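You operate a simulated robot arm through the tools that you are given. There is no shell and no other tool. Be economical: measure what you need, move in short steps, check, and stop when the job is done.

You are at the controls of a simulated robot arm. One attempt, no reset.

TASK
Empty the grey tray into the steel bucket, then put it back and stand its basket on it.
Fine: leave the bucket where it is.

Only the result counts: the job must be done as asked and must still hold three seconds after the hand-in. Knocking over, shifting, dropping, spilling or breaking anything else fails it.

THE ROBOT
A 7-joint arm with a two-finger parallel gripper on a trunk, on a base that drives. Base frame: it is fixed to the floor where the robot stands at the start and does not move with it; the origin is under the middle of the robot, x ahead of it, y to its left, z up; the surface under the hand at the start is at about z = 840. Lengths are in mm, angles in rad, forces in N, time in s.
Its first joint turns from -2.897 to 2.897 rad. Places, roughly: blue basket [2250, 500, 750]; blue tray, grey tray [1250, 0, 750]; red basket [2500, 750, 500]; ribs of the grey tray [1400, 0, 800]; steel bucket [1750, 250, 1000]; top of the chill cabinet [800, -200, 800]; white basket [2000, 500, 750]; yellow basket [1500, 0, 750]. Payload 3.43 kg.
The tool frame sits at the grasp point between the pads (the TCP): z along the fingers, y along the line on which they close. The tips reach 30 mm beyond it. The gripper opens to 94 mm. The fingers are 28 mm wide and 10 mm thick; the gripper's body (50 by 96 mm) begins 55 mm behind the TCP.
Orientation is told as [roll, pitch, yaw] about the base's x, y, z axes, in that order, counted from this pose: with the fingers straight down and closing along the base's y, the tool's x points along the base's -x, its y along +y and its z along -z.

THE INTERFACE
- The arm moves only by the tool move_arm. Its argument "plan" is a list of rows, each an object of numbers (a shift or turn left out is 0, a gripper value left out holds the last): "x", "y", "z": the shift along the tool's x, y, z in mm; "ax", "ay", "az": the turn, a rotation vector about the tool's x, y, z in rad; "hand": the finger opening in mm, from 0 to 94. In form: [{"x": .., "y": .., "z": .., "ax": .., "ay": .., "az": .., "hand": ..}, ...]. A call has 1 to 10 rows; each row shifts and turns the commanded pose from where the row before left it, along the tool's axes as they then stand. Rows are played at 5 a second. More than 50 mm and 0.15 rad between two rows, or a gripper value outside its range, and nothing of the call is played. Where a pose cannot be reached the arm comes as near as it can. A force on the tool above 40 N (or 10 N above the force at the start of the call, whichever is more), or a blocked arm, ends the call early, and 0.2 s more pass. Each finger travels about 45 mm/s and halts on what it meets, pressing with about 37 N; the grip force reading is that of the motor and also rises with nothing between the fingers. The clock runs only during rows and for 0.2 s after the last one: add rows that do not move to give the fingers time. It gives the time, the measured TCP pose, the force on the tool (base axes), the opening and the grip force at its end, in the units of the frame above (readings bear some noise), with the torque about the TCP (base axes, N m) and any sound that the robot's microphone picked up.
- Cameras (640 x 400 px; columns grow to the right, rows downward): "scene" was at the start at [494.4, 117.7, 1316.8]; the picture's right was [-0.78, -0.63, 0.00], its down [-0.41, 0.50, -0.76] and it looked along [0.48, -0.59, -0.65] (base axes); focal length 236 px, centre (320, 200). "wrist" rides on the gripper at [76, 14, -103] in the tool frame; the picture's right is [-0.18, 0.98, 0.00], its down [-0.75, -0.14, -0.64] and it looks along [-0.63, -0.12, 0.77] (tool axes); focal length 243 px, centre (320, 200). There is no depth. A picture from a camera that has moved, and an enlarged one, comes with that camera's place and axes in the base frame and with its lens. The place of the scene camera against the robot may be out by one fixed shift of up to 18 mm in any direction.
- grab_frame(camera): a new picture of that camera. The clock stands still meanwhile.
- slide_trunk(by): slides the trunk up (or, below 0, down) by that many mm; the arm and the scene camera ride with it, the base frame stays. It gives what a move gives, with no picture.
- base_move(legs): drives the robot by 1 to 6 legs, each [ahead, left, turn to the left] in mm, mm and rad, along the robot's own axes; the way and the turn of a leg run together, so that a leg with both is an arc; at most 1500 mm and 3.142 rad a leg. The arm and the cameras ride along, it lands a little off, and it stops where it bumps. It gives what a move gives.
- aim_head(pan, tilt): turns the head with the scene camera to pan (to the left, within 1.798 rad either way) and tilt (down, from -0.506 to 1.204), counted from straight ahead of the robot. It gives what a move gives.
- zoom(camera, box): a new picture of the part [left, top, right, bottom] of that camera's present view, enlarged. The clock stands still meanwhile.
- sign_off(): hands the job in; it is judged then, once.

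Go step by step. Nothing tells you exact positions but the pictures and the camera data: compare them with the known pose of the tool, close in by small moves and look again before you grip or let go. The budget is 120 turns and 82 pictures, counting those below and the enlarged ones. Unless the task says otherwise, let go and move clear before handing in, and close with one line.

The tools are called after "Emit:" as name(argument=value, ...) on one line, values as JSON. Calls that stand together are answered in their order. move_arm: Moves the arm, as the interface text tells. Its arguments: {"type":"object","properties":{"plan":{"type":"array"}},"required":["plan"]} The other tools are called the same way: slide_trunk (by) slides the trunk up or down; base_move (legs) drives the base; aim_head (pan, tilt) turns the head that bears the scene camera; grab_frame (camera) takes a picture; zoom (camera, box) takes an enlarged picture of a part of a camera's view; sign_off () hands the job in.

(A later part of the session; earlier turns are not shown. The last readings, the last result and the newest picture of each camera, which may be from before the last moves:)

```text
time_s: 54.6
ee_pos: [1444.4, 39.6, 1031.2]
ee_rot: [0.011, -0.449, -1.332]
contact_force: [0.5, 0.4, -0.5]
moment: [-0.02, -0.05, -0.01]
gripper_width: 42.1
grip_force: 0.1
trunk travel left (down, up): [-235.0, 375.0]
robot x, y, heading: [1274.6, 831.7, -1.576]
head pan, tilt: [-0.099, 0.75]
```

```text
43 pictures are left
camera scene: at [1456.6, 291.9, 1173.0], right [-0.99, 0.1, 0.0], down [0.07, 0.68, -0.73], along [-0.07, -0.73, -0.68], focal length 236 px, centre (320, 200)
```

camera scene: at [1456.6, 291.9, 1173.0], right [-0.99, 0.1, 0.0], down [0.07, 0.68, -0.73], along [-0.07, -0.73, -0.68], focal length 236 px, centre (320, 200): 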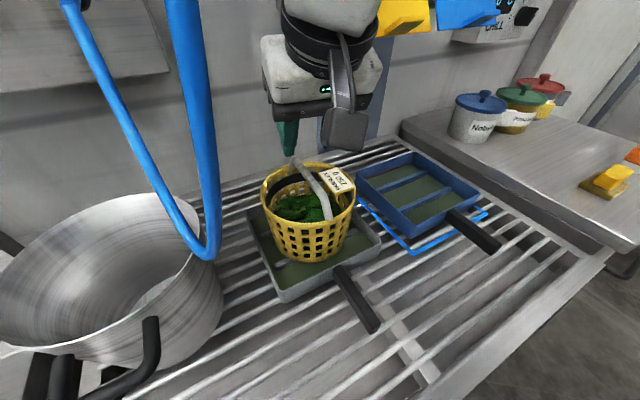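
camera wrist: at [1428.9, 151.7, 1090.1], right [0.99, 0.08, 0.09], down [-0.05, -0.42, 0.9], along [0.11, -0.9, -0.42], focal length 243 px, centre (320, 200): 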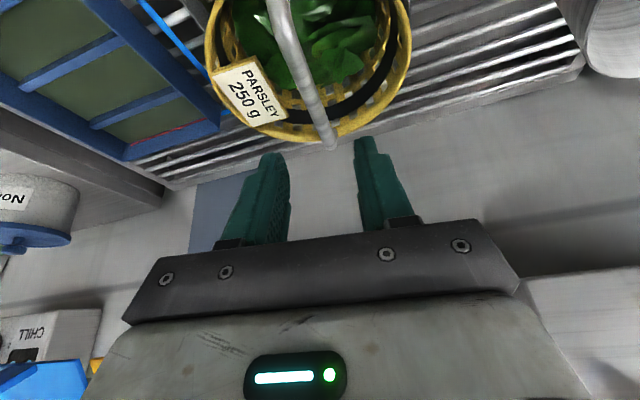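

Clear view and accurate pose. I'll lower straight down onto the bail.

Emit:
move_arm(plan=[{"x": 8, "z": 19}, {"x": 8, "z": 19}, {"x": 7, "z": 18}, {}, {}])

Emit:
grab_frame(camera="wrist")

Emit:
zoom(camera="scene", box=[230, 80, 400, 280])

```text
time_s: 55.8
ee_pos: [1444.4, 33.0, 969.1]
ee_rot: [0.012, -0.45, -1.333]
contact_force: [-0.1, -0.5, 0.4]
moment: [0.0, 0.0, -0.02]
gripper_width: 41.9
grip_force: 0.1
trunk travel left (down, up): [-235.0, 375.0]
robot x, y, heading: [1273.2, 830.8, -1.575]
head pan, tilt: [-0.099, 0.75]
```

```text
42 pictures are left
camera wrist: at [1431.8, 147.0, 1028.6], right [0.99, 0.08, 0.09], down [-0.05, -0.42, 0.9], along [0.11, -0.9, -0.42], focal length 243 px, centre (320, 200)
```

wrist: 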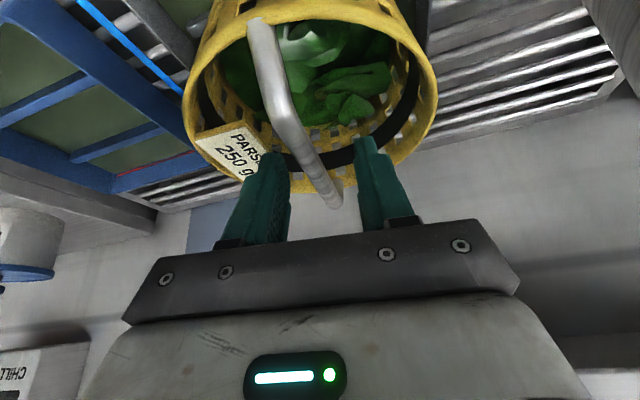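

```text
2.00 times, centred on (315, 180) of scene
camera zoom: at [1456.6, 291.9, 1173.0], right [-0.99, 0.1, 0.0], down [0.07, 0.68, -0.73], along [-0.07, -0.73, -0.68], focal length 472 px, centre (330, 240)
```

zoom: 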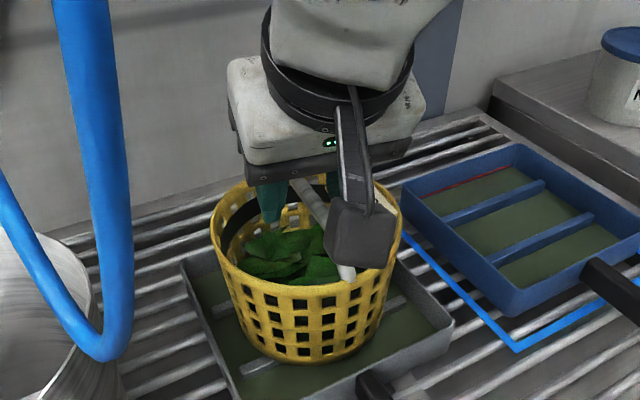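

The bail runs between the fingers. I'll close and check the width.

Emit:
move_arm(plan=[{"hand": 25}, {"hand": 5}, {"hand": 0}, {}, {}, {}])

Emit:
grab_frame(camera="wrist")

```text
time_s: 57.2
ee_pos: [1445.5, 33.8, 968.6]
ee_rot: [0.013, -0.452, -1.333]
contact_force: [-0.1, -0.7, 0.4]
moment: [0.0, 0.0, -0.1]
gripper_width: 11.1
grip_force: 36.6
trunk travel left (down, up): [-235.0, 375.0]
robot x, y, heading: [1272.7, 830.8, -1.576]
head pan, tilt: [-0.099, 0.75]
```

```text
40 pictures are left
camera wrist: at [1431.8, 146.9, 1028.8], right [0.99, 0.08, 0.09], down [-0.05, -0.42, 0.9], along [0.11, -0.9, -0.42], focal length 243 px, centre (320, 200)
```

wrist: 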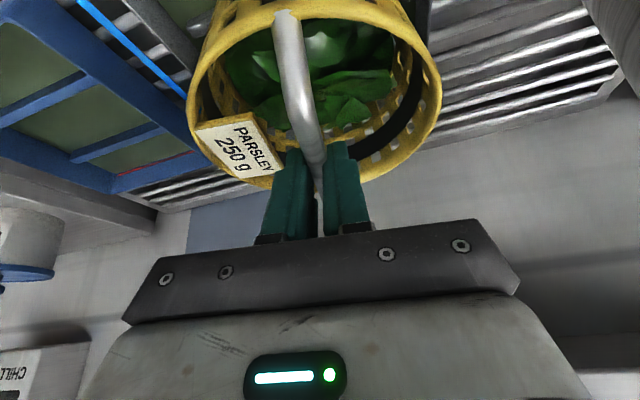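

Gripped at 11 mm, standing TCP ≈ (1445, 34, 969). Now I'll lift straight up a little.

Emit:
move_arm(plan=[{"x": -4, "z": -9}, {"x": -13, "z": -27}, {"x": -13, "z": -27}, {}])

Emit:
grab_frame(camera="scene")

```text
time_s: 58.2
ee_pos: [1447.0, 33.9, 1041.4]
ee_rot: [0.011, -0.449, -1.334]
contact_force: [0.9, 0.3, -3.8]
moment: [0.07, -0.02, -0.04]
gripper_width: 11.3
grip_force: 36.7
trunk travel left (down, up): [-235.0, 375.0]
robot x, y, heading: [1269.4, 831.3, -1.57]
head pan, tilt: [-0.099, 0.75]
```

```text
39 pictures are left
camera scene: at [1456.6, 291.8, 1172.9], right [-0.99, 0.1, 0.0], down [0.07, 0.68, -0.73], along [-0.07, -0.73, -0.68], focal length 236 px, centre (320, 200)
```

scene: 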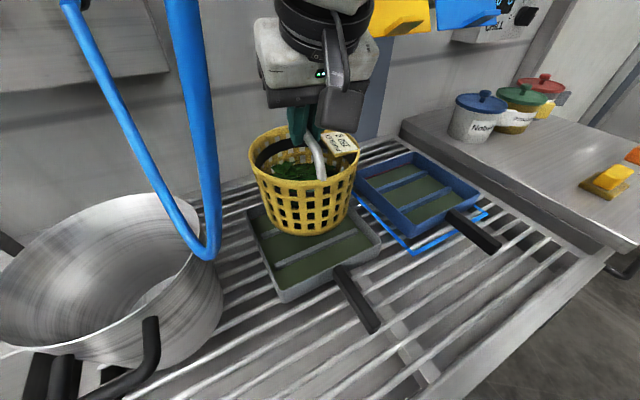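

The basket is up (≈ 0.4 kg) and the bare tray with its two ribs shows liquid below. I'll carry it over to the free rack area right of the grey handle, around (1228, 145).

Emit:
move_arm(plan=[{"x": -6, "z": -14}, {"x": 24.1, "y": -31, "z": -11.6}, {"x": 24.1, "y": -31, "z": -11.6}, {"x": 24.1, "y": -31, "z": -11.6}, {"x": 24.1, "y": -31, "z": -11.6}, {"x": 24.1, "y": -31, "z": -11.6}, {"x": 24.1, "y": -31, "z": -11.6}, {}, {}])

Emit:
grab_frame(camera="scene")

```text
time_s: 60.2
ee_pos: [1222.8, 150.9, 1055.1]
ee_rot: [0.01, -0.451, -1.333]
contact_force: [-0.3, 0.0, -4.6]
moment: [0.05, -0.01, 0.01]
gripper_width: 10.9
grip_force: 36.8
trunk travel left (down, up): [-235.0, 375.0]
robot x, y, heading: [1273.6, 829.4, -1.573]
head pan, tilt: [-0.099, 0.75]
```

```text
38 pictures are left
camera scene: at [1456.4, 291.9, 1173.0], right [-0.99, 0.1, 0.0], down [0.07, 0.68, -0.73], along [-0.07, -0.73, -0.68], focal length 236 px, centre (320, 200)
```

scene: 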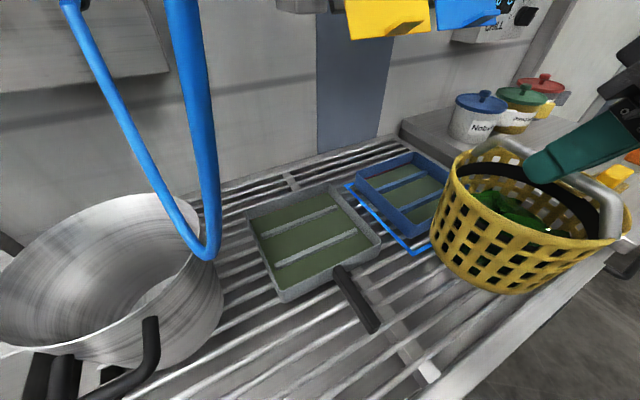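

Over the spot. I'll lower toward the rack to z ≈ 968 and check.

Emit:
move_arm(plan=[{"x": 4, "y": 4, "z": 20}, {"x": 9, "z": 18}, {"x": 9, "z": 18}, {"x": 9, "z": 18}, {"x": 2, "z": 5}, {}])

Emit:
grab_frame(camera="scene")

```text
time_s: 61.6
ee_pos: [1230.5, 142.5, 964.5]
ee_rot: [0.012, -0.45, -1.334]
contact_force: [-0.4, -0.1, -4.4]
moment: [0.08, -0.01, 0.04]
gripper_width: 10.9
grip_force: 36.6
trunk travel left (down, up): [-235.0, 375.0]
robot x, y, heading: [1268.0, 829.0, -1.577]
head pan, tilt: [-0.099, 0.75]
```

```text
37 pictures are left
camera scene: at [1456.5, 291.8, 1172.9], right [-0.99, 0.1, 0.0], down [0.07, 0.68, -0.73], along [-0.07, -0.73, -0.68], focal length 236 px, centre (320, 200)
```

scene: 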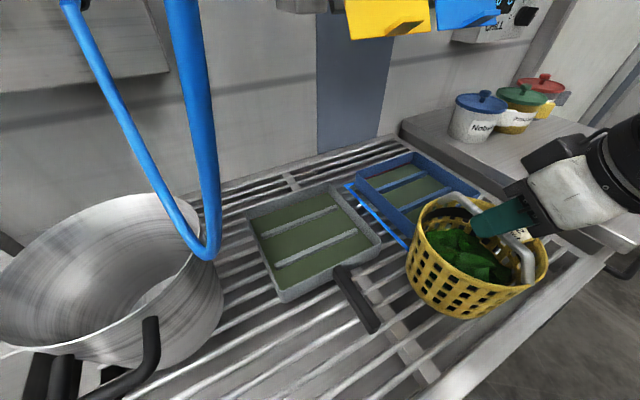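

Still hanging free. I'll lower in 2 mm rows.

Emit:
move_arm(plan=[{"x": 0.9, "z": 1.8}, {"x": 0.9, "z": 1.8}, {"x": 0.9, "z": 1.8}, {"x": 0.9, "z": 1.8}, {"x": 0.9, "z": 1.8}, {}])

```text
time_s: 63.0
ee_pos: [1231.1, 142.5, 956.2]
ee_rot: [0.012, -0.45, -1.333]
contact_force: [-0.3, 0.7, -5.0]
moment: [0.01, 0.02, 0.01]
gripper_width: 11.2
grip_force: 36.8
trunk travel left (down, up): [-235.0, 375.0]
robot x, y, heading: [1269.7, 827.9, -1.579]
head pan, tilt: [-0.099, 0.75]
```

Emit:
move_arm(plan=[{"x": 0.9, "z": 1.8}, {"x": 0.9, "z": 1.8}, {"x": 0.9, "z": 1.8}, {}])

Emit:
zoom(camera="scene", box=[390, 170, 590, 340])

```text
time_s: 64.0
ee_pos: [1230.8, 143.1, 951.1]
ee_rot: [0.012, -0.45, -1.334]
contact_force: [0.5, -0.2, -4.7]
moment: [0.03, 0.0, 0.02]
gripper_width: 11.3
grip_force: 36.7
trunk travel left (down, up): [-235.0, 375.0]
robot x, y, heading: [1272.9, 830.0, -1.572]
head pan, tilt: [-0.099, 0.75]
```

```text
2.35 times, centred on (490, 255) of scene
camera zoom: at [1456.5, 291.8, 1172.9], right [-0.99, 0.1, 0.0], down [0.07, 0.68, -0.73], along [-0.07, -0.73, -0.68], focal length 556 px, centre (-80, 71)
```

zoom: 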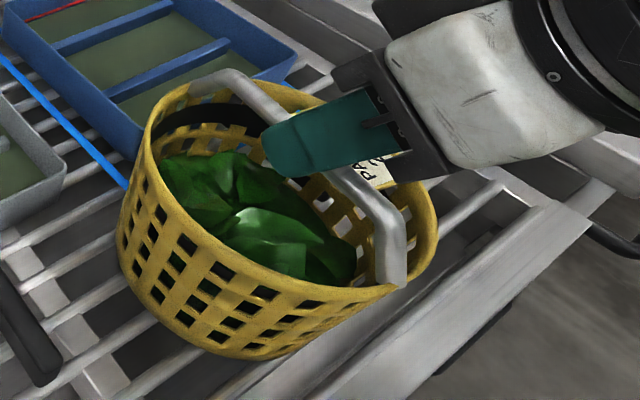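

Still free; continuing down.

Emit:
move_arm(plan=[{"x": 0.9, "z": 1.8}, {"x": 0.9, "z": 1.8}, {"x": 0.9, "z": 1.8}, {"x": 0.9, "z": 1.8}, {}])

```text
time_s: 65.2
ee_pos: [1230.3, 142.1, 946.9]
ee_rot: [0.014, -0.454, -1.333]
contact_force: [3.0, 3.5, 35.2]
moment: [-0.28, -0.15, 0.04]
gripper_width: 11.5
grip_force: 37.0
trunk travel left (down, up): [-235.0, 375.0]
robot x, y, heading: [1265.1, 830.0, -1.577]
head pan, tilt: [-0.099, 0.75]
```

Basket bottom met the rack at ≈ 948. I'll ease the pressure off, then open.

Emit:
move_arm(plan=[{"x": -0.9, "z": -1.8}, {"x": -0.4, "z": -0.9}, {}])

```text
time_s: 66.0
ee_pos: [1229.9, 142.8, 945.9]
ee_rot: [0.012, -0.446, -1.333]
contact_force: [0.9, -0.6, -3.3]
moment: [-0.14, -0.08, 0.02]
gripper_width: 11.2
grip_force: 36.7
trunk travel left (down, up): [-235.0, 375.0]
robot x, y, heading: [1271.5, 826.8, -1.577]
head pan, tilt: [-0.099, 0.75]
```

Emit:
move_arm(plan=[{"x": 0.3, "z": 0.6}, {"hand": 20}, {"hand": 34}, {}, {}])

Emit:
zoom(camera="scene", box=[390, 170, 590, 340])

```text
time_s: 67.2
ee_pos: [1230.7, 141.8, 945.7]
ee_rot: [0.012, -0.45, -1.333]
contact_force: [-0.3, 0.2, -0.2]
moment: [0.0, 0.01, 0.01]
gripper_width: 34.0
grip_force: 0.1
trunk travel left (down, up): [-235.0, 375.0]
robot x, y, heading: [1270.5, 825.6, -1.579]
head pan, tilt: [-0.099, 0.75]
```

```text
2.35 times, centred on (490, 255) of scene
camera zoom: at [1456.5, 292.0, 1173.0], right [-0.99, 0.1, 0.0], down [0.07, 0.68, -0.73], along [-0.07, -0.73, -0.68], focal length 556 px, centre (-80, 71)
```

zoom: 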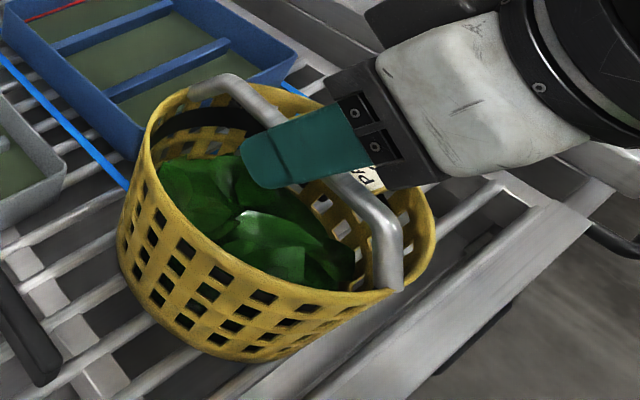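

The basket stands on the rack. I'll withdraw along the fingers, and then take a good look at the grey tray and its handle.

Emit:
move_arm(plan=[{"z": -20}, {"z": -40}, {"z": -40}, {"z": -40}, {}])

Emit:
aim_head(pan=-0.1, tilt=0.95)

Emit:
grab_frame(camera="scene")

```text
time_s: 68.4
ee_pos: [1214.8, 201.9, 1070.0]
ee_rot: [0.012, -0.45, -1.333]
contact_force: [0.1, -0.4, 0.2]
moment: [-0.01, 0.0, 0.01]
gripper_width: 34.0
grip_force: 0.0
trunk travel left (down, up): [-235.0, 375.0]
robot x, y, heading: [1274.4, 830.3, -1.576]
head pan, tilt: [-0.099, 0.75]
```

```text
time_s: 69.2
ee_pos: [1215.9, 201.3, 1069.8]
ee_rot: [0.013, -0.452, -1.333]
contact_force: [0.9, 0.7, 0.0]
moment: [-0.01, 0.03, -0.01]
gripper_width: 34.1
grip_force: 0.0
trunk travel left (down, up): [-235.0, 375.0]
robot x, y, heading: [1274.5, 830.7, -1.571]
head pan, tilt: [-0.099, 0.949]
```

```text
34 pictures are left
camera scene: at [1457.5, 302.0, 1157.5], right [-0.99, 0.1, 0.0], down [0.08, 0.81, -0.58], along [-0.06, -0.58, -0.81], focal length 236 px, centre (320, 200)
```

scene: 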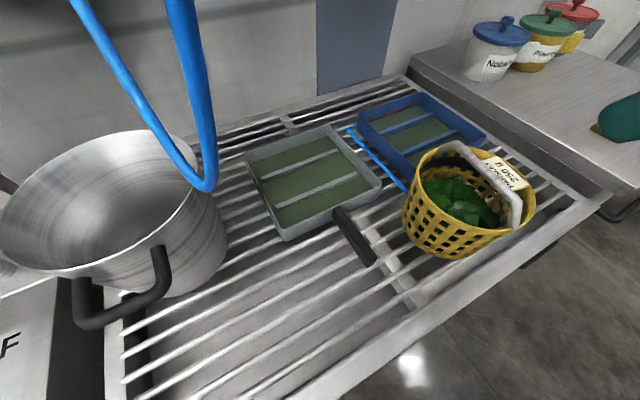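

The grey tray is at about (1443, 10), turned ≈ 21°, with the handle root ≈ (1404, 94) and tip ≈ (1372, 186). For a firm grip along the handle and a sideways pour away from the hose I want the wrist camera on top, so I'll try flipping the hand by half a turn.

Emit:
move_arm(plan=[{"az": -0.148, "z": -10}, {"az": -0.148, "z": -10}, {"az": -0.148, "z": -10}, {"az": -0.148}, {"az": -0.148}, {"az": -0.148}, {"az": -0.148}, {"az": -0.148}, {"az": -0.148}, {"az": -0.148}])

Emit:
move_arm(plan=[{"az": -0.15}, {"az": -0.15}, {"az": -0.15}, {"az": -0.15}, {"az": -0.15}, {"az": -0.15}, {"az": -0.15}, {"az": -0.15}, {"az": -0.15}, {"az": -0.15}])

Emit:
move_arm(plan=[{"az": -0.15}, {}, {}])

```text
time_s: 71.4
ee_pos: [1323.3, 297.8, 1076.2]
ee_rot: [-0.397, -0.095, 0.131]
contact_force: [0.0, 0.0, -0.1]
moment: [0.0, 0.0, -0.03]
gripper_width: 33.9
grip_force: 0.0
out of reach, approached as far as the arm can: row 5, 6, 7, 8, 9, 10
trunk travel left (down, up): [-235.0, 375.0]
robot x, y, heading: [1270.4, 828.0, -1.574]
head pan, tilt: [-0.099, 0.949]
```

```text
time_s: 72.0
ee_pos: [1352.0, 326.2, 1063.4]
ee_rot: [-0.286, -0.119, 0.383]
contact_force: [-0.3, -0.2, 0.1]
moment: [-0.04, 0.0, 0.01]
gripper_width: 34.2
grip_force: 0.1
out of reach, approached as far as the arm can: row 1, 2, 3
trunk travel left (down, up): [-235.0, 375.0]
robot x, y, heading: [1269.4, 831.1, -1.572]
head pan, tilt: [-0.099, 0.949]
stopped in row 3: the arm was blocked; the commanded pose is now the measured one
```

```text
time_s: 72.8
ee_pos: [1362.6, 340.7, 1061.0]
ee_rot: [-0.242, -0.135, 0.497]
contact_force: [0.0, 0.6, 0.6]
moment: [0.0, -0.03, 0.03]
gripper_width: 34.0
grip_force: 0.0
out of reach, approached as far as the arm can: row 1
trunk travel left (down, up): [-235.0, 375.0]
robot x, y, heading: [1271.2, 829.3, -1.573]
head pan, tilt: [-0.099, 0.949]
```

The flip direction runs into a joint limit, so I'll give that up (the other way is free, which suits a pour towards −x). I'll move away from the head and turn back to a forward-leaning grip orientation aligned with the handle.

Emit:
move_arm(plan=[{"x": 28, "y": 13, "z": -14}, {"x": 28, "y": 13, "z": -14}, {"x": 28, "y": 13, "z": -14}, {}])

Emit:
move_arm(plan=[{"ax": 0.0426, "ay": -0.0187, "az": 0.1326}, {"ax": 0.0426, "ay": -0.0187, "az": 0.1326}, {"ax": 0.0426, "ay": -0.0187, "az": 0.1326}, {"ax": 0.0426, "ay": -0.0187, "az": 0.1326}, {"ax": 0.0426, "ay": -0.0187, "az": 0.1326}, {"ax": 0.0426, "ay": -0.0187, "az": 0.1326}, {"ax": 0.0426, "ay": -0.0187, "az": 0.1326}, {"ax": 0.0426, "ay": -0.0187, "az": 0.1326}, {}])

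```text
time_s: 73.4
ee_pos: [1327.3, 356.8, 1051.4]
ee_rot: [-0.091, -0.022, 0.47]
contact_force: [0.0, 0.8, 0.7]
moment: [0.0, -0.02, -0.02]
gripper_width: 33.9
grip_force: 0.2
out of reach, approached as far as the arm can: row 1, 2
trunk travel left (down, up): [-235.0, 375.0]
robot x, y, heading: [1274.4, 827.8, -1.579]
head pan, tilt: [-0.099, 0.949]
stopped in row 2: the arm was blocked; the commanded pose is now the measured one
```

```text
time_s: 75.4
ee_pos: [1339.0, 303.3, 1071.8]
ee_rot: [-0.153, -0.388, -0.642]
contact_force: [0.4, 1.4, -0.3]
moment: [0.01, 0.04, -0.03]
gripper_width: 33.9
grip_force: 0.0
out of reach, approached as far as the arm can: row 5, 6, 7, 8
trunk travel left (down, up): [-235.0, 375.0]
robot x, y, heading: [1271.6, 831.3, -1.569]
head pan, tilt: [-0.099, 0.949]
```

The arm got blocked by something on its own side; I'll look at its posture before moving on.

Emit:
aim_head(pan=-1.2, tilt=0.3)

Emit:
grab_frame(camera="scene")

```text
time_s: 76.7
ee_pos: [1339.0, 304.0, 1072.2]
ee_rot: [-0.157, -0.385, -0.64]
contact_force: [-0.4, -0.3, 0.5]
moment: [0.01, 0.0, 0.0]
gripper_width: 34.3
grip_force: 0.0
trunk travel left (down, up): [-235.0, 375.0]
robot x, y, heading: [1275.5, 828.5, -1.579]
head pan, tilt: [-1.201, 0.3]
```

```text
33 pictures are left
camera scene: at [1377.9, 340.8, 1213.3], right [-0.36, 0.93, 0.0], down [0.28, 0.11, -0.96], along [-0.89, -0.34, -0.3], focal length 236 px, centre (320, 200)
```

scene: 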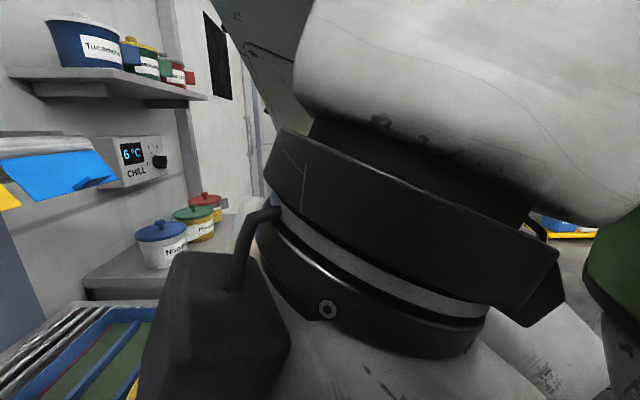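

The hand is right beside the head. I'll pan the head away and move the hand forward and right, to free space.

Emit:
aim_head(pan=0.4, tilt=0.8)

Emit:
move_arm(plan=[{"x": -12.4, "y": -39, "z": 3}, {"x": -12.4, "y": -39, "z": 3}, {"x": -12.4, "y": -39, "z": 3}, {"x": -12.4, "y": -39, "z": 3}, {}, {}])

```text
time_s: 78.4
ee_pos: [1338.4, 303.6, 1069.5]
ee_rot: [-0.159, -0.384, -0.64]
contact_force: [0.1, 0.1, 0.2]
moment: [0.03, 0.02, 0.01]
gripper_width: 34.0
grip_force: 0.0
trunk travel left (down, up): [-235.0, 375.0]
robot x, y, heading: [1273.8, 827.0, -1.574]
head pan, tilt: [0.4, 0.799]
```

```text
time_s: 79.8
ee_pos: [1279.7, 165.4, 1095.2]
ee_rot: [-0.244, -0.378, -0.56]
contact_force: [0.1, -0.6, 0.6]
moment: [0.0, -0.04, 0.02]
gripper_width: 33.9
grip_force: 0.1
trunk travel left (down, up): [-235.0, 375.0]
robot x, y, heading: [1273.0, 827.6, -1.572]
head pan, tilt: [0.4, 0.799]
```

Free now. I'll turn to the handle-grip orientation (lean 0.7, yaw −1.205).

Emit:
move_arm(plan=[{"ax": 0.0194, "ay": -0.048, "az": 0.1174}, {"ax": 0.0194, "ay": -0.048, "az": 0.1174}, {"ax": 0.0194, "ay": -0.048, "az": 0.1174}, {"ax": 0.0194, "ay": -0.048, "az": 0.1174}, {"ax": 0.0194, "ay": -0.048, "az": 0.1174, "hand": 60}, {}, {}])

Emit:
grab_frame(camera="scene")

```text
time_s: 81.4
ee_pos: [1278.8, 164.5, 1095.1]
ee_rot: [-0.002, -0.701, -1.206]
contact_force: [0.1, -0.3, -0.6]
moment: [0.01, 0.03, -0.03]
gripper_width: 60.0
grip_force: 0.1
trunk travel left (down, up): [-235.0, 375.0]
robot x, y, heading: [1270.4, 825.5, -1.573]
head pan, tilt: [0.4, 0.799]
```

```text
32 pictures are left
camera scene: at [1496.2, 300.0, 1169.0], right [-0.92, -0.39, 0.0], down [-0.28, 0.66, -0.7], along [0.27, -0.64, -0.72], focal length 236 px, centre (320, 200)
```

scene: 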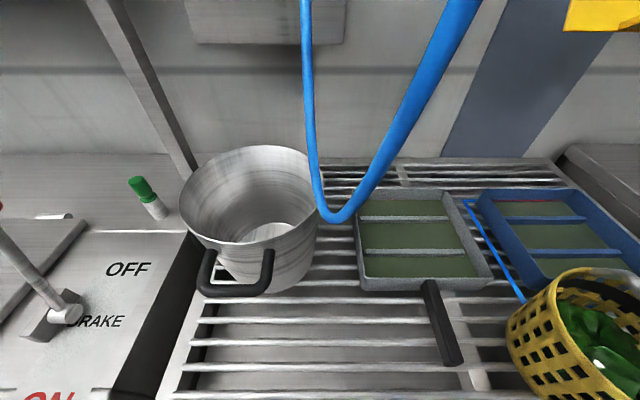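

The bucket centre comes out at ≈ (1643, 140) with the rim at ≈ 978; the hose loop bottom is ≈ (1534, 162, 990) and its gun ≈ (1633, 9, 1160). My plan is to grip the handle leaning forward, lift only a little so I pass under the loop, back out, go round the front and pour over one corner. Now to the pre-grip point.

Emit:
move_arm(plan=[{"x": 22, "y": 30.4, "z": 22.9}, {"x": 22, "y": 30.4, "z": 22.9}, {"x": 22, "y": 30.4, "z": 22.9}, {"x": 22.5, "z": 26.7}, {"x": 22.5, "z": 26.7}, {}, {}])

Emit:
grab_frame(camera="wrist")

Emit:
grab_frame(camera="scene")

```text
time_s: 83.0
ee_pos: [1362.9, 199.5, 998.1]
ee_rot: [-0.002, -0.7, -1.204]
contact_force: [0.6, -0.3, -0.6]
moment: [-0.03, -0.03, -0.02]
gripper_width: 60.4
grip_force: 0.2
out of reach, approached as far as the arm can: row 4, 5
trunk travel left (down, up): [-235.0, 375.0]
robot x, y, heading: [1267.8, 830.1, -1.575]
head pan, tilt: [0.4, 0.799]
```

```text
31 pictures are left
camera wrist: at [1331.7, 320.7, 1028.2], right [0.97, 0.22, 0.12], down [-0.07, -0.2, 0.98], along [0.24, -0.95, -0.18], focal length 243 px, centre (320, 200)
```

wrist: 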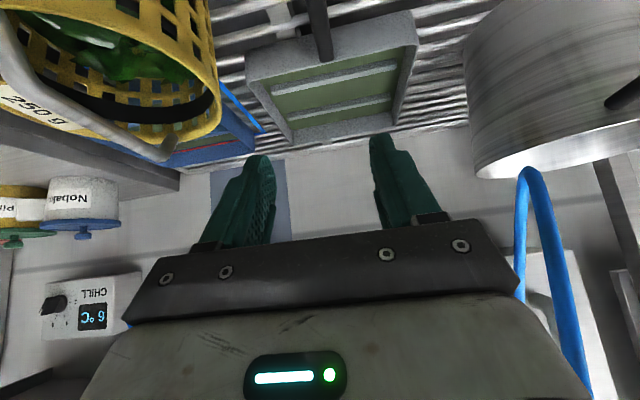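

```text
30 pictures are left
camera scene: at [1496.2, 300.0, 1169.0], right [-0.92, -0.39, 0.0], down [-0.28, 0.66, -0.7], along [0.27, -0.64, -0.72], focal length 236 px, centre (320, 200)
```

scene: 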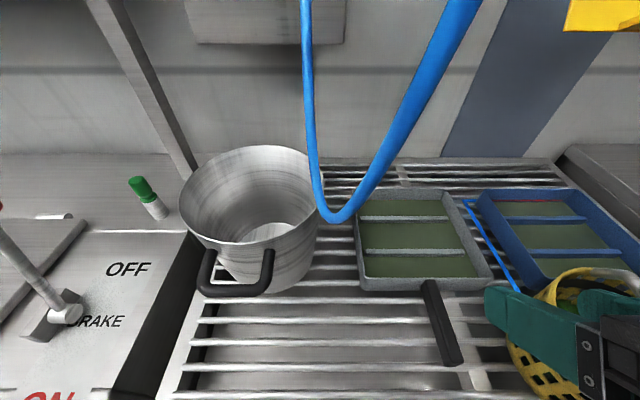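

The hand is at its lower limit for this trunk height. I'll pull back clear of the handle, then lower the trunk.

Emit:
move_arm(plan=[{"x": -5, "y": 7.2, "z": -35}, {"x": -5, "y": 7.2, "z": -35}, {"x": -5, "y": 7.2, "z": -35}, {}, {}])

Emit:
slide_trunk(by=-130)

Emit:
grab_frame(camera="wrist")

```text
time_s: 84.2
ee_pos: [1359.2, 250.5, 1079.2]
ee_rot: [0.006, -0.678, -1.236]
contact_force: [-0.4, -0.9, 0.4]
moment: [-0.02, 0.0, -0.02]
gripper_width: 60.0
grip_force: 0.0
trunk travel left (down, up): [-235.0, 375.0]
robot x, y, heading: [1271.6, 830.1, -1.579]
head pan, tilt: [0.4, 0.799]
```

```text
time_s: 85.8
ee_pos: [1359.2, 250.9, 951.0]
ee_rot: [0.005, -0.676, -1.235]
contact_force: [0.4, 0.4, -0.4]
moment: [-0.03, 0.0, 0.0]
gripper_width: 60.1
grip_force: 0.0
trunk travel left (down, up): [-105.0, 505.0]
robot x, y, heading: [1269.8, 831.2, -1.573]
head pan, tilt: [0.4, 0.799]
```

```text
29 pictures are left
camera wrist: at [1331.6, 372.0, 983.1], right [0.97, 0.19, 0.12], down [-0.08, -0.22, 0.97], along [0.21, -0.96, -0.2], focal length 243 px, centre (320, 200)
```

wrist: 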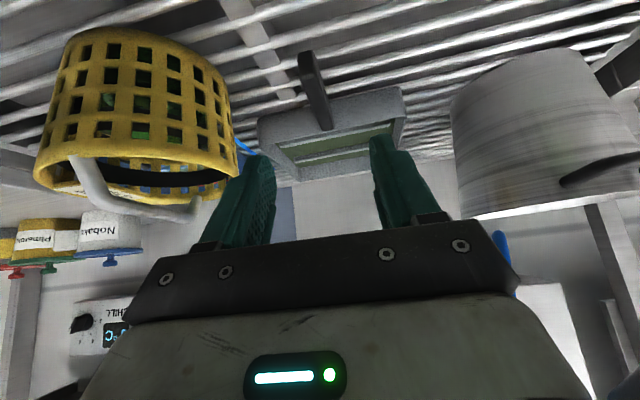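

The handle shows clearly: tip ≈ (1376, 187), root ≈ (1412, 94), z ≈ 820–828. I'll lower the trunk a bit more for reach, then go to the pre-grip point.

Emit:
slide_trunk(by=-65)

Emit:
move_arm(plan=[{"ax": -0.019, "ay": -0.024, "az": -0.023}, {"x": -29, "y": -5, "z": 23}, {"x": -29, "y": -5, "z": 23}, {}, {}])

Emit:
grab_frame(camera="wrist")

```text
time_s: 86.8
ee_pos: [1359.7, 251.1, 886.8]
ee_rot: [0.008, -0.675, -1.238]
contact_force: [0.5, -0.8, -0.4]
moment: [0.02, -0.01, 0.0]
gripper_width: 59.6
grip_force: 0.0
trunk travel left (down, up): [-40.0, 570.0]
robot x, y, heading: [1269.6, 828.2, -1.575]
head pan, tilt: [0.4, 0.799]
```

```text
time_s: 88.0
ee_pos: [1383.5, 187.9, 899.1]
ee_rot: [-0.003, -0.722, -1.173]
contact_force: [-0.2, 0.2, -1.0]
moment: [0.01, 0.0, 0.0]
gripper_width: 60.1
grip_force: 0.1
trunk travel left (down, up): [-40.0, 570.0]
robot x, y, heading: [1271.8, 829.1, -1.575]
head pan, tilt: [0.4, 0.799]
```

```text
28 pictures are left
camera wrist: at [1347.8, 309.3, 925.4], right [0.96, 0.25, 0.12], down [-0.07, -0.18, 0.98], along [0.27, -0.95, -0.16], focal length 243 px, centre (320, 200)
```

wrist: 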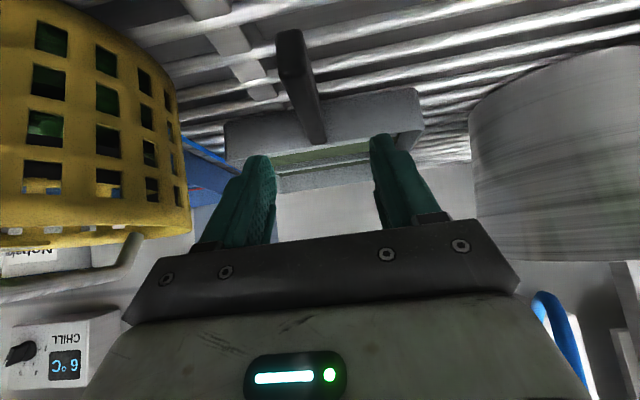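

Nearly lined up; I'll shift 9 mm sideways, trim the yaw, and advance along the fingers.

Emit:
move_arm(plan=[{"y": -9, "ax": 0.019, "az": 0.023}, {"z": 20}, {"z": 20}, {"z": 20}, {}, {}])

Emit:
grab_frame(camera="wrist")

Emit:
grab_frame(camera="scene")

```text
time_s: 89.4
ee_pos: [1385.6, 149.1, 853.0]
ee_rot: [0.001, -0.722, -1.204]
contact_force: [-0.2, -1.8, 0.1]
moment: [-0.04, 0.0, -0.03]
gripper_width: 60.1
grip_force: 0.1
trunk travel left (down, up): [-40.0, 570.0]
robot x, y, heading: [1272.7, 824.8, -1.574]
head pan, tilt: [0.4, 0.799]
```

```text
27 pictures are left
camera wrist: at [1354.4, 269.8, 878.3], right [0.97, 0.22, 0.12], down [-0.08, -0.18, 0.98], along [0.24, -0.96, -0.16], focal length 243 px, centre (320, 200)
```

wrist: 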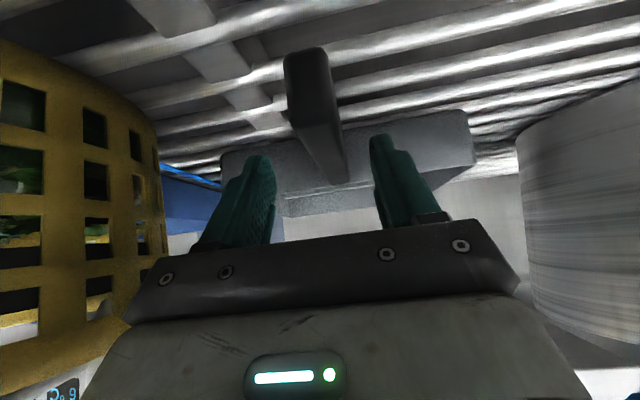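

```text
26 pictures are left
camera scene: at [1496.2, 300.0, 974.0], right [-0.92, -0.39, 0.0], down [-0.28, 0.66, -0.7], along [0.27, -0.64, -0.72], focal length 236 px, centre (320, 200)
```

scene: 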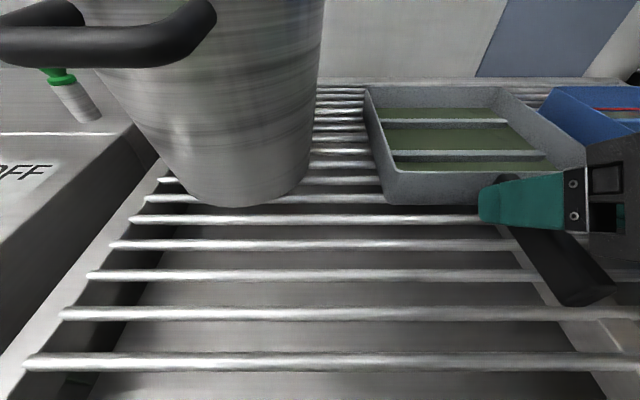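

Handle lies between the fingers just below. I'll advance the last ≈ 28 mm to TCP z ≈ 833.

Emit:
move_arm(plan=[{"x": -1, "y": 1.5, "z": 9}, {"x": -1, "y": 1.5, "z": 9}, {"x": -1, "y": 1, "z": 9}, {}, {}])

Emit:
grab_frame(camera="scene")

Emit:
grab_frame(camera="wrist")

```text
time_s: 90.6
ee_pos: [1398.2, 129.4, 833.1]
ee_rot: [0.0, -0.722, -1.204]
contact_force: [-0.8, 1.9, 1.2]
moment: [0.08, -0.05, 0.08]
gripper_width: 60.0
grip_force: 0.0
trunk travel left (down, up): [-40.0, 570.0]
robot x, y, heading: [1270.1, 827.7, -1.572]
head pan, tilt: [0.4, 0.799]
```

```text
25 pictures are left
camera scene: at [1496.2, 300.1, 974.0], right [-0.92, -0.39, 0.0], down [-0.28, 0.66, -0.7], along [0.27, -0.64, -0.72], focal length 236 px, centre (320, 200)
```

scene: 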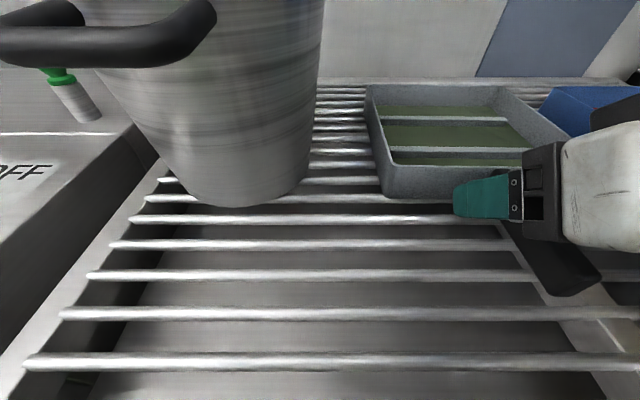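

```text
24 pictures are left
camera wrist: at [1366.6, 251.2, 859.8], right [0.97, 0.22, 0.12], down [-0.08, -0.18, 0.98], along [0.24, -0.96, -0.16], focal length 243 px, centre (320, 200)
```

wrist: 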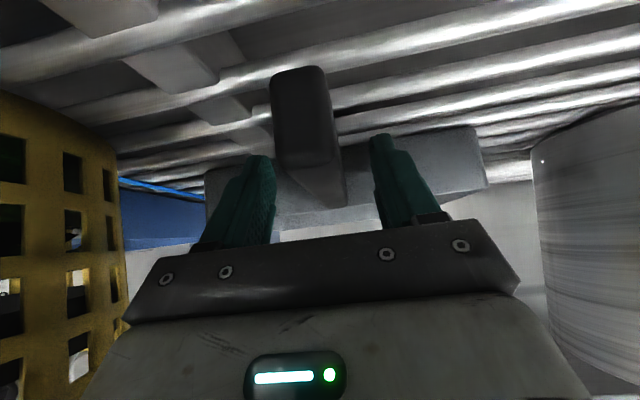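

The tips seem just at the tray wall; I'll ease back 8 mm along the handle, then close.

Emit:
move_arm(plan=[{"x": 6, "z": -5}, {"hand": 40}, {"hand": 20}, {"hand": 0}, {}, {}, {}])

Emit:
grab_frame(camera="scene")

```text
time_s: 92.2
ee_pos: [1396.1, 137.4, 833.4]
ee_rot: [0.0, -0.723, -1.205]
contact_force: [1.6, 1.8, 0.7]
moment: [-0.01, 0.0, 0.13]
gripper_width: 20.0
grip_force: 37.4
trunk travel left (down, up): [-40.0, 570.0]
robot x, y, heading: [1273.1, 832.2, -1.573]
head pan, tilt: [0.4, 0.799]
```

```text
23 pictures are left
camera scene: at [1496.3, 300.1, 974.0], right [-0.92, -0.39, 0.0], down [-0.28, 0.66, -0.7], along [0.27, -0.64, -0.72], focal length 236 px, centre (320, 200)
```

scene: 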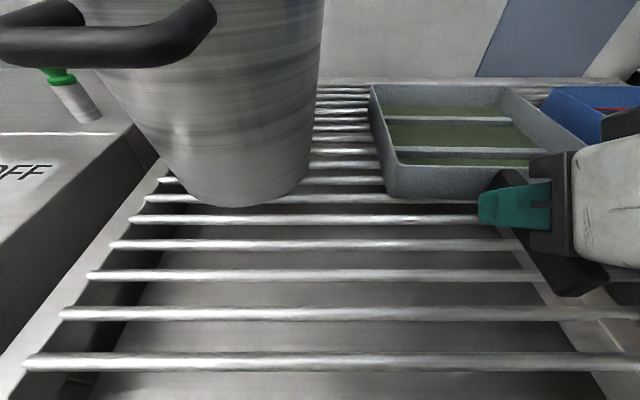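

Gripped at 20 mm (grip pose TCP (1396, 137, 833)). I'll lift a few millimetres and check the level.

Emit:
move_arm(plan=[{"x": -3.2, "z": -3.8}, {"x": -3.2, "z": -3.8}, {"x": -6.5, "z": -7.6}, {"x": -6.5, "z": -7.6}, {}, {}])

Emit:
grab_frame(camera="scene")

```text
time_s: 93.6
ee_pos: [1392.3, 138.6, 862.7]
ee_rot: [0.002, -0.723, -1.205]
contact_force: [-0.9, 0.2, -4.1]
moment: [0.48, 0.18, -0.01]
gripper_width: 19.9
grip_force: 37.1
trunk travel left (down, up): [-40.0, 570.0]
robot x, y, heading: [1270.1, 826.1, -1.577]
head pan, tilt: [0.4, 0.799]
```

```text
22 pictures are left
camera scene: at [1496.2, 299.9, 973.9], right [-0.92, -0.39, 0.0], down [-0.28, 0.66, -0.7], along [0.27, -0.64, -0.72], focal length 236 px, centre (320, 200)
```

scene: 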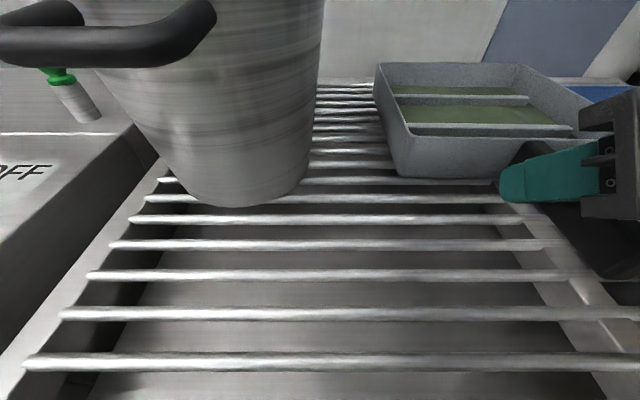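

The tray holds level (≈ 0.42 kg). I'll lift a bit more and back out beneath the hose loop into the aisle.

Emit:
move_arm(plan=[{"x": -6.5, "z": -7.6}, {"x": -6.5, "z": -7.6}, {"x": -3.2, "z": -3.8}, {}])

Emit:
base_move(legs=[[-150, 20, 0], [-300, 10, 0]])

Emit:
slide_trunk(by=190)

Emit:
grab_frame(camera="wrist")

Emit:
grab_frame(camera="scene")

```text
time_s: 94.6
ee_pos: [1393.5, 136.7, 887.4]
ee_rot: [0.0, -0.723, -1.206]
contact_force: [0.0, 0.0, -4.0]
moment: [0.49, 0.18, 0.0]
gripper_width: 19.9
grip_force: 37.6
trunk travel left (down, up): [-40.0, 570.0]
robot x, y, heading: [1271.3, 828.9, -1.573]
head pan, tilt: [0.4, 0.799]
```

```text
time_s: 97.7
ee_pos: [1422.5, 595.2, 887.1]
ee_rot: [0.0, -0.723, -1.211]
contact_force: [-0.9, -0.1, -4.9]
moment: [0.46, 0.2, 0.03]
gripper_width: 19.9
grip_force: 36.8
trunk travel left (down, up): [-40.0, 570.0]
robot x, y, heading: [1308.2, 1289.3, -1.583]
head pan, tilt: [0.4, 0.799]
```

```text
time_s: 99.8
ee_pos: [1422.0, 595.6, 1077.1]
ee_rot: [-0.001, -0.721, -1.211]
contact_force: [0.4, 0.3, -4.8]
moment: [0.45, 0.19, -0.02]
gripper_width: 19.9
grip_force: 37.1
trunk travel left (down, up): [-230.0, 380.0]
robot x, y, heading: [1303.3, 1285.7, -1.581]
head pan, tilt: [0.4, 0.799]
```

```text
21 pictures are left
camera wrist: at [1391.0, 717.5, 1103.5], right [0.97, 0.22, 0.12], down [-0.08, -0.18, 0.98], along [0.23, -0.96, -0.16], focal length 243 px, centre (320, 200)
```

wrist: 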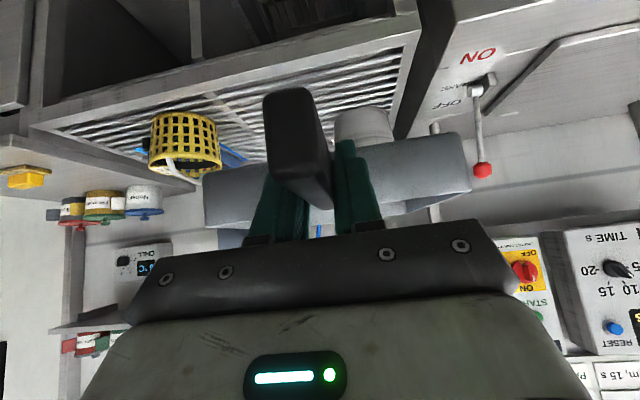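

```text
20 pictures are left
camera scene: at [1525.6, 757.1, 1163.9], right [-0.93, -0.38, 0.0], down [-0.27, 0.66, -0.7], along [0.27, -0.64, -0.72], focal length 236 px, centre (320, 200)
```

scene: 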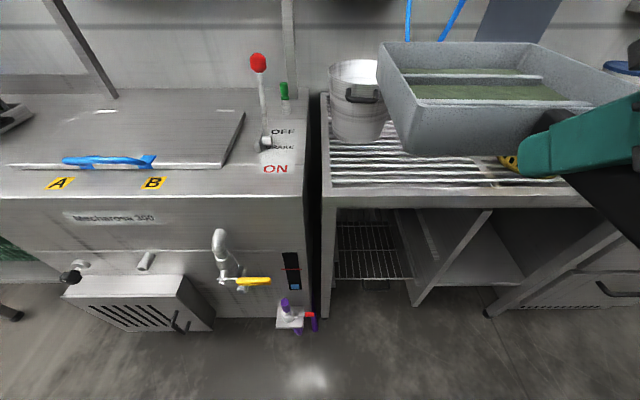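

All steady. I'll draw the hand in towards the robot's centreline, sidestep left in the aisle and come forward short of the bucket, then check.

Emit:
move_arm(plan=[{"x": 16.7, "y": -20, "z": -14}, {"x": 16.7, "y": -20, "z": -14}, {"x": 16.7, "y": -20, "z": -14}, {}])

Emit:
base_move(legs=[[0, 320, 0.01], [140, 0, 0]])

Emit:
aim_head(pan=-0.3, tilt=0.6)

Emit:
grab_frame(camera="scene")

```text
time_s: 100.8
ee_pos: [1345.6, 635.4, 1075.1]
ee_rot: [-0.002, -0.723, -1.211]
contact_force: [0.2, 0.1, -3.8]
moment: [0.48, 0.19, 0.01]
gripper_width: 19.7
grip_force: 37.3
trunk travel left (down, up): [-230.0, 380.0]
robot x, y, heading: [1303.9, 1290.6, -1.582]
head pan, tilt: [0.4, 0.799]
```

```text
time_s: 103.9
ee_pos: [1682.2, 491.0, 1073.5]
ee_rot: [-0.001, -0.723, -1.198]
contact_force: [1.3, 1.2, -3.5]
moment: [0.46, 0.19, 0.03]
gripper_width: 20.0
grip_force: 36.3
trunk travel left (down, up): [-230.0, 380.0]
robot x, y, heading: [1634.6, 1142.0, -1.572]
head pan, tilt: [0.4, 0.799]
```

```text
time_s: 104.9
ee_pos: [1681.3, 491.8, 1074.2]
ee_rot: [-0.001, -0.723, -1.197]
contact_force: [-0.3, -0.8, -4.6]
moment: [0.48, 0.14, -0.01]
gripper_width: 20.0
grip_force: 37.0
trunk travel left (down, up): [-230.0, 380.0]
robot x, y, heading: [1634.4, 1142.7, -1.569]
head pan, tilt: [-0.3, 0.6]
```

```text
19 pictures are left
camera scene: at [1802.5, 605.9, 1180.8], right [-0.96, 0.29, 0.0], down [0.16, 0.54, -0.82], along [-0.24, -0.79, -0.57], focal length 236 px, centre (320, 200)
```

scene: 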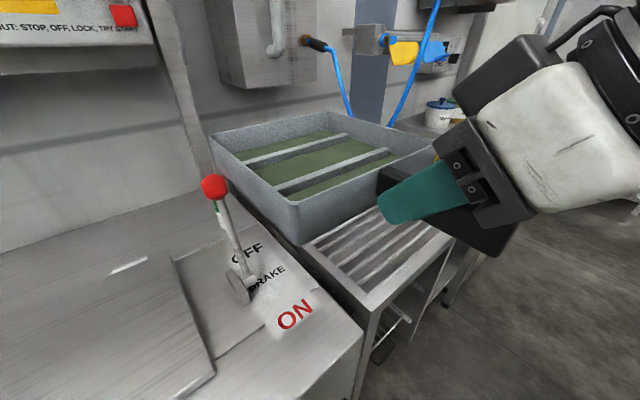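

The geometry checks out: the tray's far-right corner sits at TCP + (−2, −250). I'll ease forward so that corner is above the bucket's middle.

Emit:
base_move(legs=[[77, -17, 0]])

Emit:
grab_frame(camera="scene")

```text
time_s: 106.0
ee_pos: [1665.4, 411.9, 1073.9]
ee_rot: [-0.001, -0.723, -1.197]
contact_force: [-0.1, -0.3, -3.2]
moment: [0.45, 0.18, 0.0]
gripper_width: 19.8
grip_force: 37.7
trunk travel left (down, up): [-230.0, 380.0]
robot x, y, heading: [1617.0, 1062.6, -1.567]
head pan, tilt: [-0.3, 0.6]
```

```text
18 pictures are left
camera scene: at [1786.3, 526.7, 1180.9], right [-0.96, 0.29, 0.0], down [0.16, 0.54, -0.82], along [-0.24, -0.79, -0.57], focal length 236 px, centre (320, 200)
```

scene: 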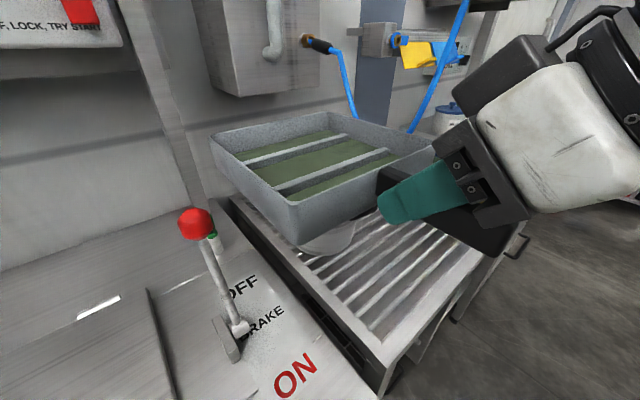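

The bucket lies under the corner. I'll lower slightly and begin a slow tilt about that corner.

Emit:
move_arm(plan=[{"x": 9.9, "z": 11.3}, {"x": -8.04, "y": -0.2, "z": -9.02, "ax": -0.0511, "ay": 0.0248, "az": 0.045}, {"x": -8.04, "y": -0.2, "z": -9.02, "ax": -0.0511, "ay": 0.0248, "az": 0.045}, {"x": -8.04, "y": -0.2, "z": -9.02, "ax": -0.0511, "ay": 0.0248, "az": 0.045}, {"x": -8.04, "y": -0.2, "z": -9.02, "ax": -0.0511, "ay": 0.0248, "az": 0.045}, {}])

Emit:
grab_frame(camera="scene")

```text
time_s: 107.4
ee_pos: [1663.1, 409.0, 1106.6]
ee_rot: [0.331, -0.592, -1.401]
contact_force: [0.4, 0.8, -4.5]
moment: [0.46, 0.21, 0.02]
gripper_width: 19.8
grip_force: 37.4
trunk travel left (down, up): [-230.0, 380.0]
robot x, y, heading: [1616.1, 1063.3, -1.566]
head pan, tilt: [-0.3, 0.6]
```

```text
17 pictures are left
camera scene: at [1786.3, 526.6, 1180.8], right [-0.96, 0.29, 0.0], down [0.16, 0.54, -0.82], along [-0.24, -0.79, -0.57], focal length 236 px, centre (320, 200)
```

scene: 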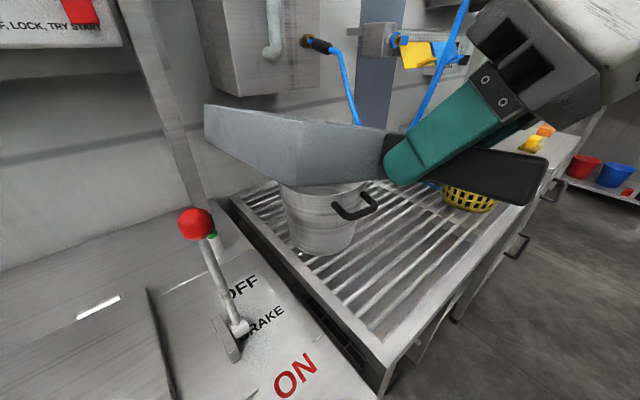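

Tilting as planned over the bucket with nothing spilled. Continuing slowly.

Emit:
move_arm(plan=[{"x": -8.04, "y": -0.2, "z": -9.02, "ax": -0.0511, "ay": 0.0248, "az": 0.045}, {}, {"x": -8.04, "y": -0.2, "z": -9.02, "ax": -0.0511, "ay": 0.0248, "az": 0.045}, {}, {"x": -8.04, "y": -0.2, "z": -9.02, "ax": -0.0511, "ay": 0.0248, "az": 0.045}, {}, {"x": -8.04, "y": -0.2, "z": -9.02, "ax": -0.0511, "ay": 0.0248, "az": 0.045}, {"x": -8.04, "y": -0.2, "z": -9.02, "ax": -0.0511, "ay": 0.0248, "az": 0.045}, {"x": -8.04, "y": -0.2, "z": -9.02, "ax": -0.0511, "ay": 0.0248, "az": 0.045}, {}])

Emit:
grab_frame(camera="scene")

```text
time_s: 109.6
ee_pos: [1636.3, 386.4, 1172.2]
ee_rot: [0.718, -0.329, -1.581]
contact_force: [0.5, 0.3, -3.3]
moment: [0.25, 0.19, 0.03]
gripper_width: 19.9
grip_force: 36.8
trunk travel left (down, up): [-230.0, 380.0]
robot x, y, heading: [1616.2, 1064.2, -1.562]
head pan, tilt: [-0.3, 0.6]
```

```text
16 pictures are left
camera scene: at [1786.3, 526.6, 1180.8], right [-0.96, 0.29, 0.0], down [0.16, 0.54, -0.82], along [-0.24, -0.79, -0.57], focal length 236 px, centre (320, 200)
```

scene: 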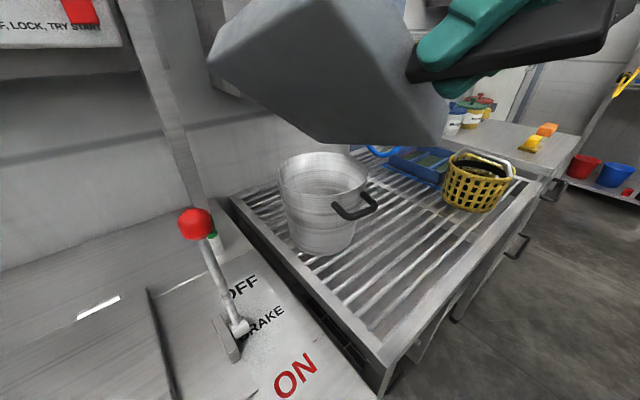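

Liquid is leaving (the moment has dropped) and the bucket is right beneath. I'll continue the tilt.

Emit:
move_arm(plan=[{"x": -8.04, "y": -0.2, "z": -9.02, "ax": -0.0511, "ay": 0.0248, "az": 0.045}, {"x": -8.04, "y": -0.2, "z": -9.02, "ax": -0.0511, "ay": 0.0248, "az": 0.045}, {"x": -8.04, "y": -0.2, "z": -9.02, "ax": -0.0511, "ay": 0.0248, "az": 0.045}, {"x": -8.04, "y": -0.2, "z": -9.02, "ax": -0.0511, "ay": 0.0248, "az": 0.045}, {"x": -8.04, "y": -0.2, "z": -9.02, "ax": -0.0511, "ay": 0.0248, "az": 0.045}, {"x": -8.04, "y": -0.2, "z": -9.02, "ax": -0.0511, "ay": 0.0248, "az": 0.045}, {"x": -8.04, "y": -0.2, "z": -9.02, "ax": -0.0511, "ay": 0.0248, "az": 0.045}, {}])

Emit:
grab_frame(camera="scene")

```text
time_s: 111.4
ee_pos: [1585.6, 340.8, 1218.6]
ee_rot: [1.09, 0.023, -1.638]
contact_force: [-0.3, 0.0, -1.4]
moment: [0.17, 0.2, -0.01]
gripper_width: 19.9
grip_force: 37.4
trunk travel left (down, up): [-230.0, 380.0]
robot x, y, heading: [1613.9, 1062.2, -1.566]
head pan, tilt: [-0.3, 0.6]
```

```text
15 pictures are left
camera scene: at [1786.3, 526.6, 1180.8], right [-0.96, 0.29, 0.0], down [0.16, 0.54, -0.82], along [-0.24, -0.79, -0.57], focal length 236 px, centre (320, 200)
```

scene: 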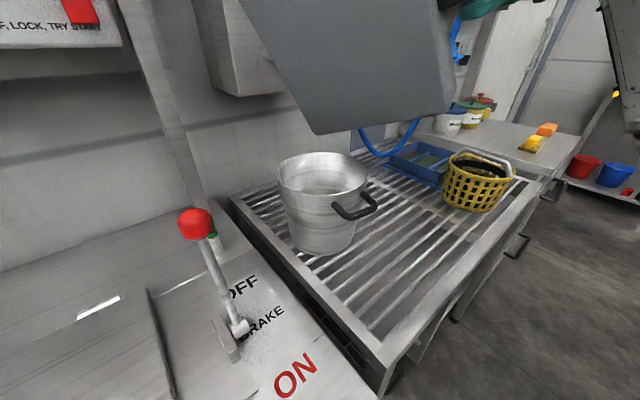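

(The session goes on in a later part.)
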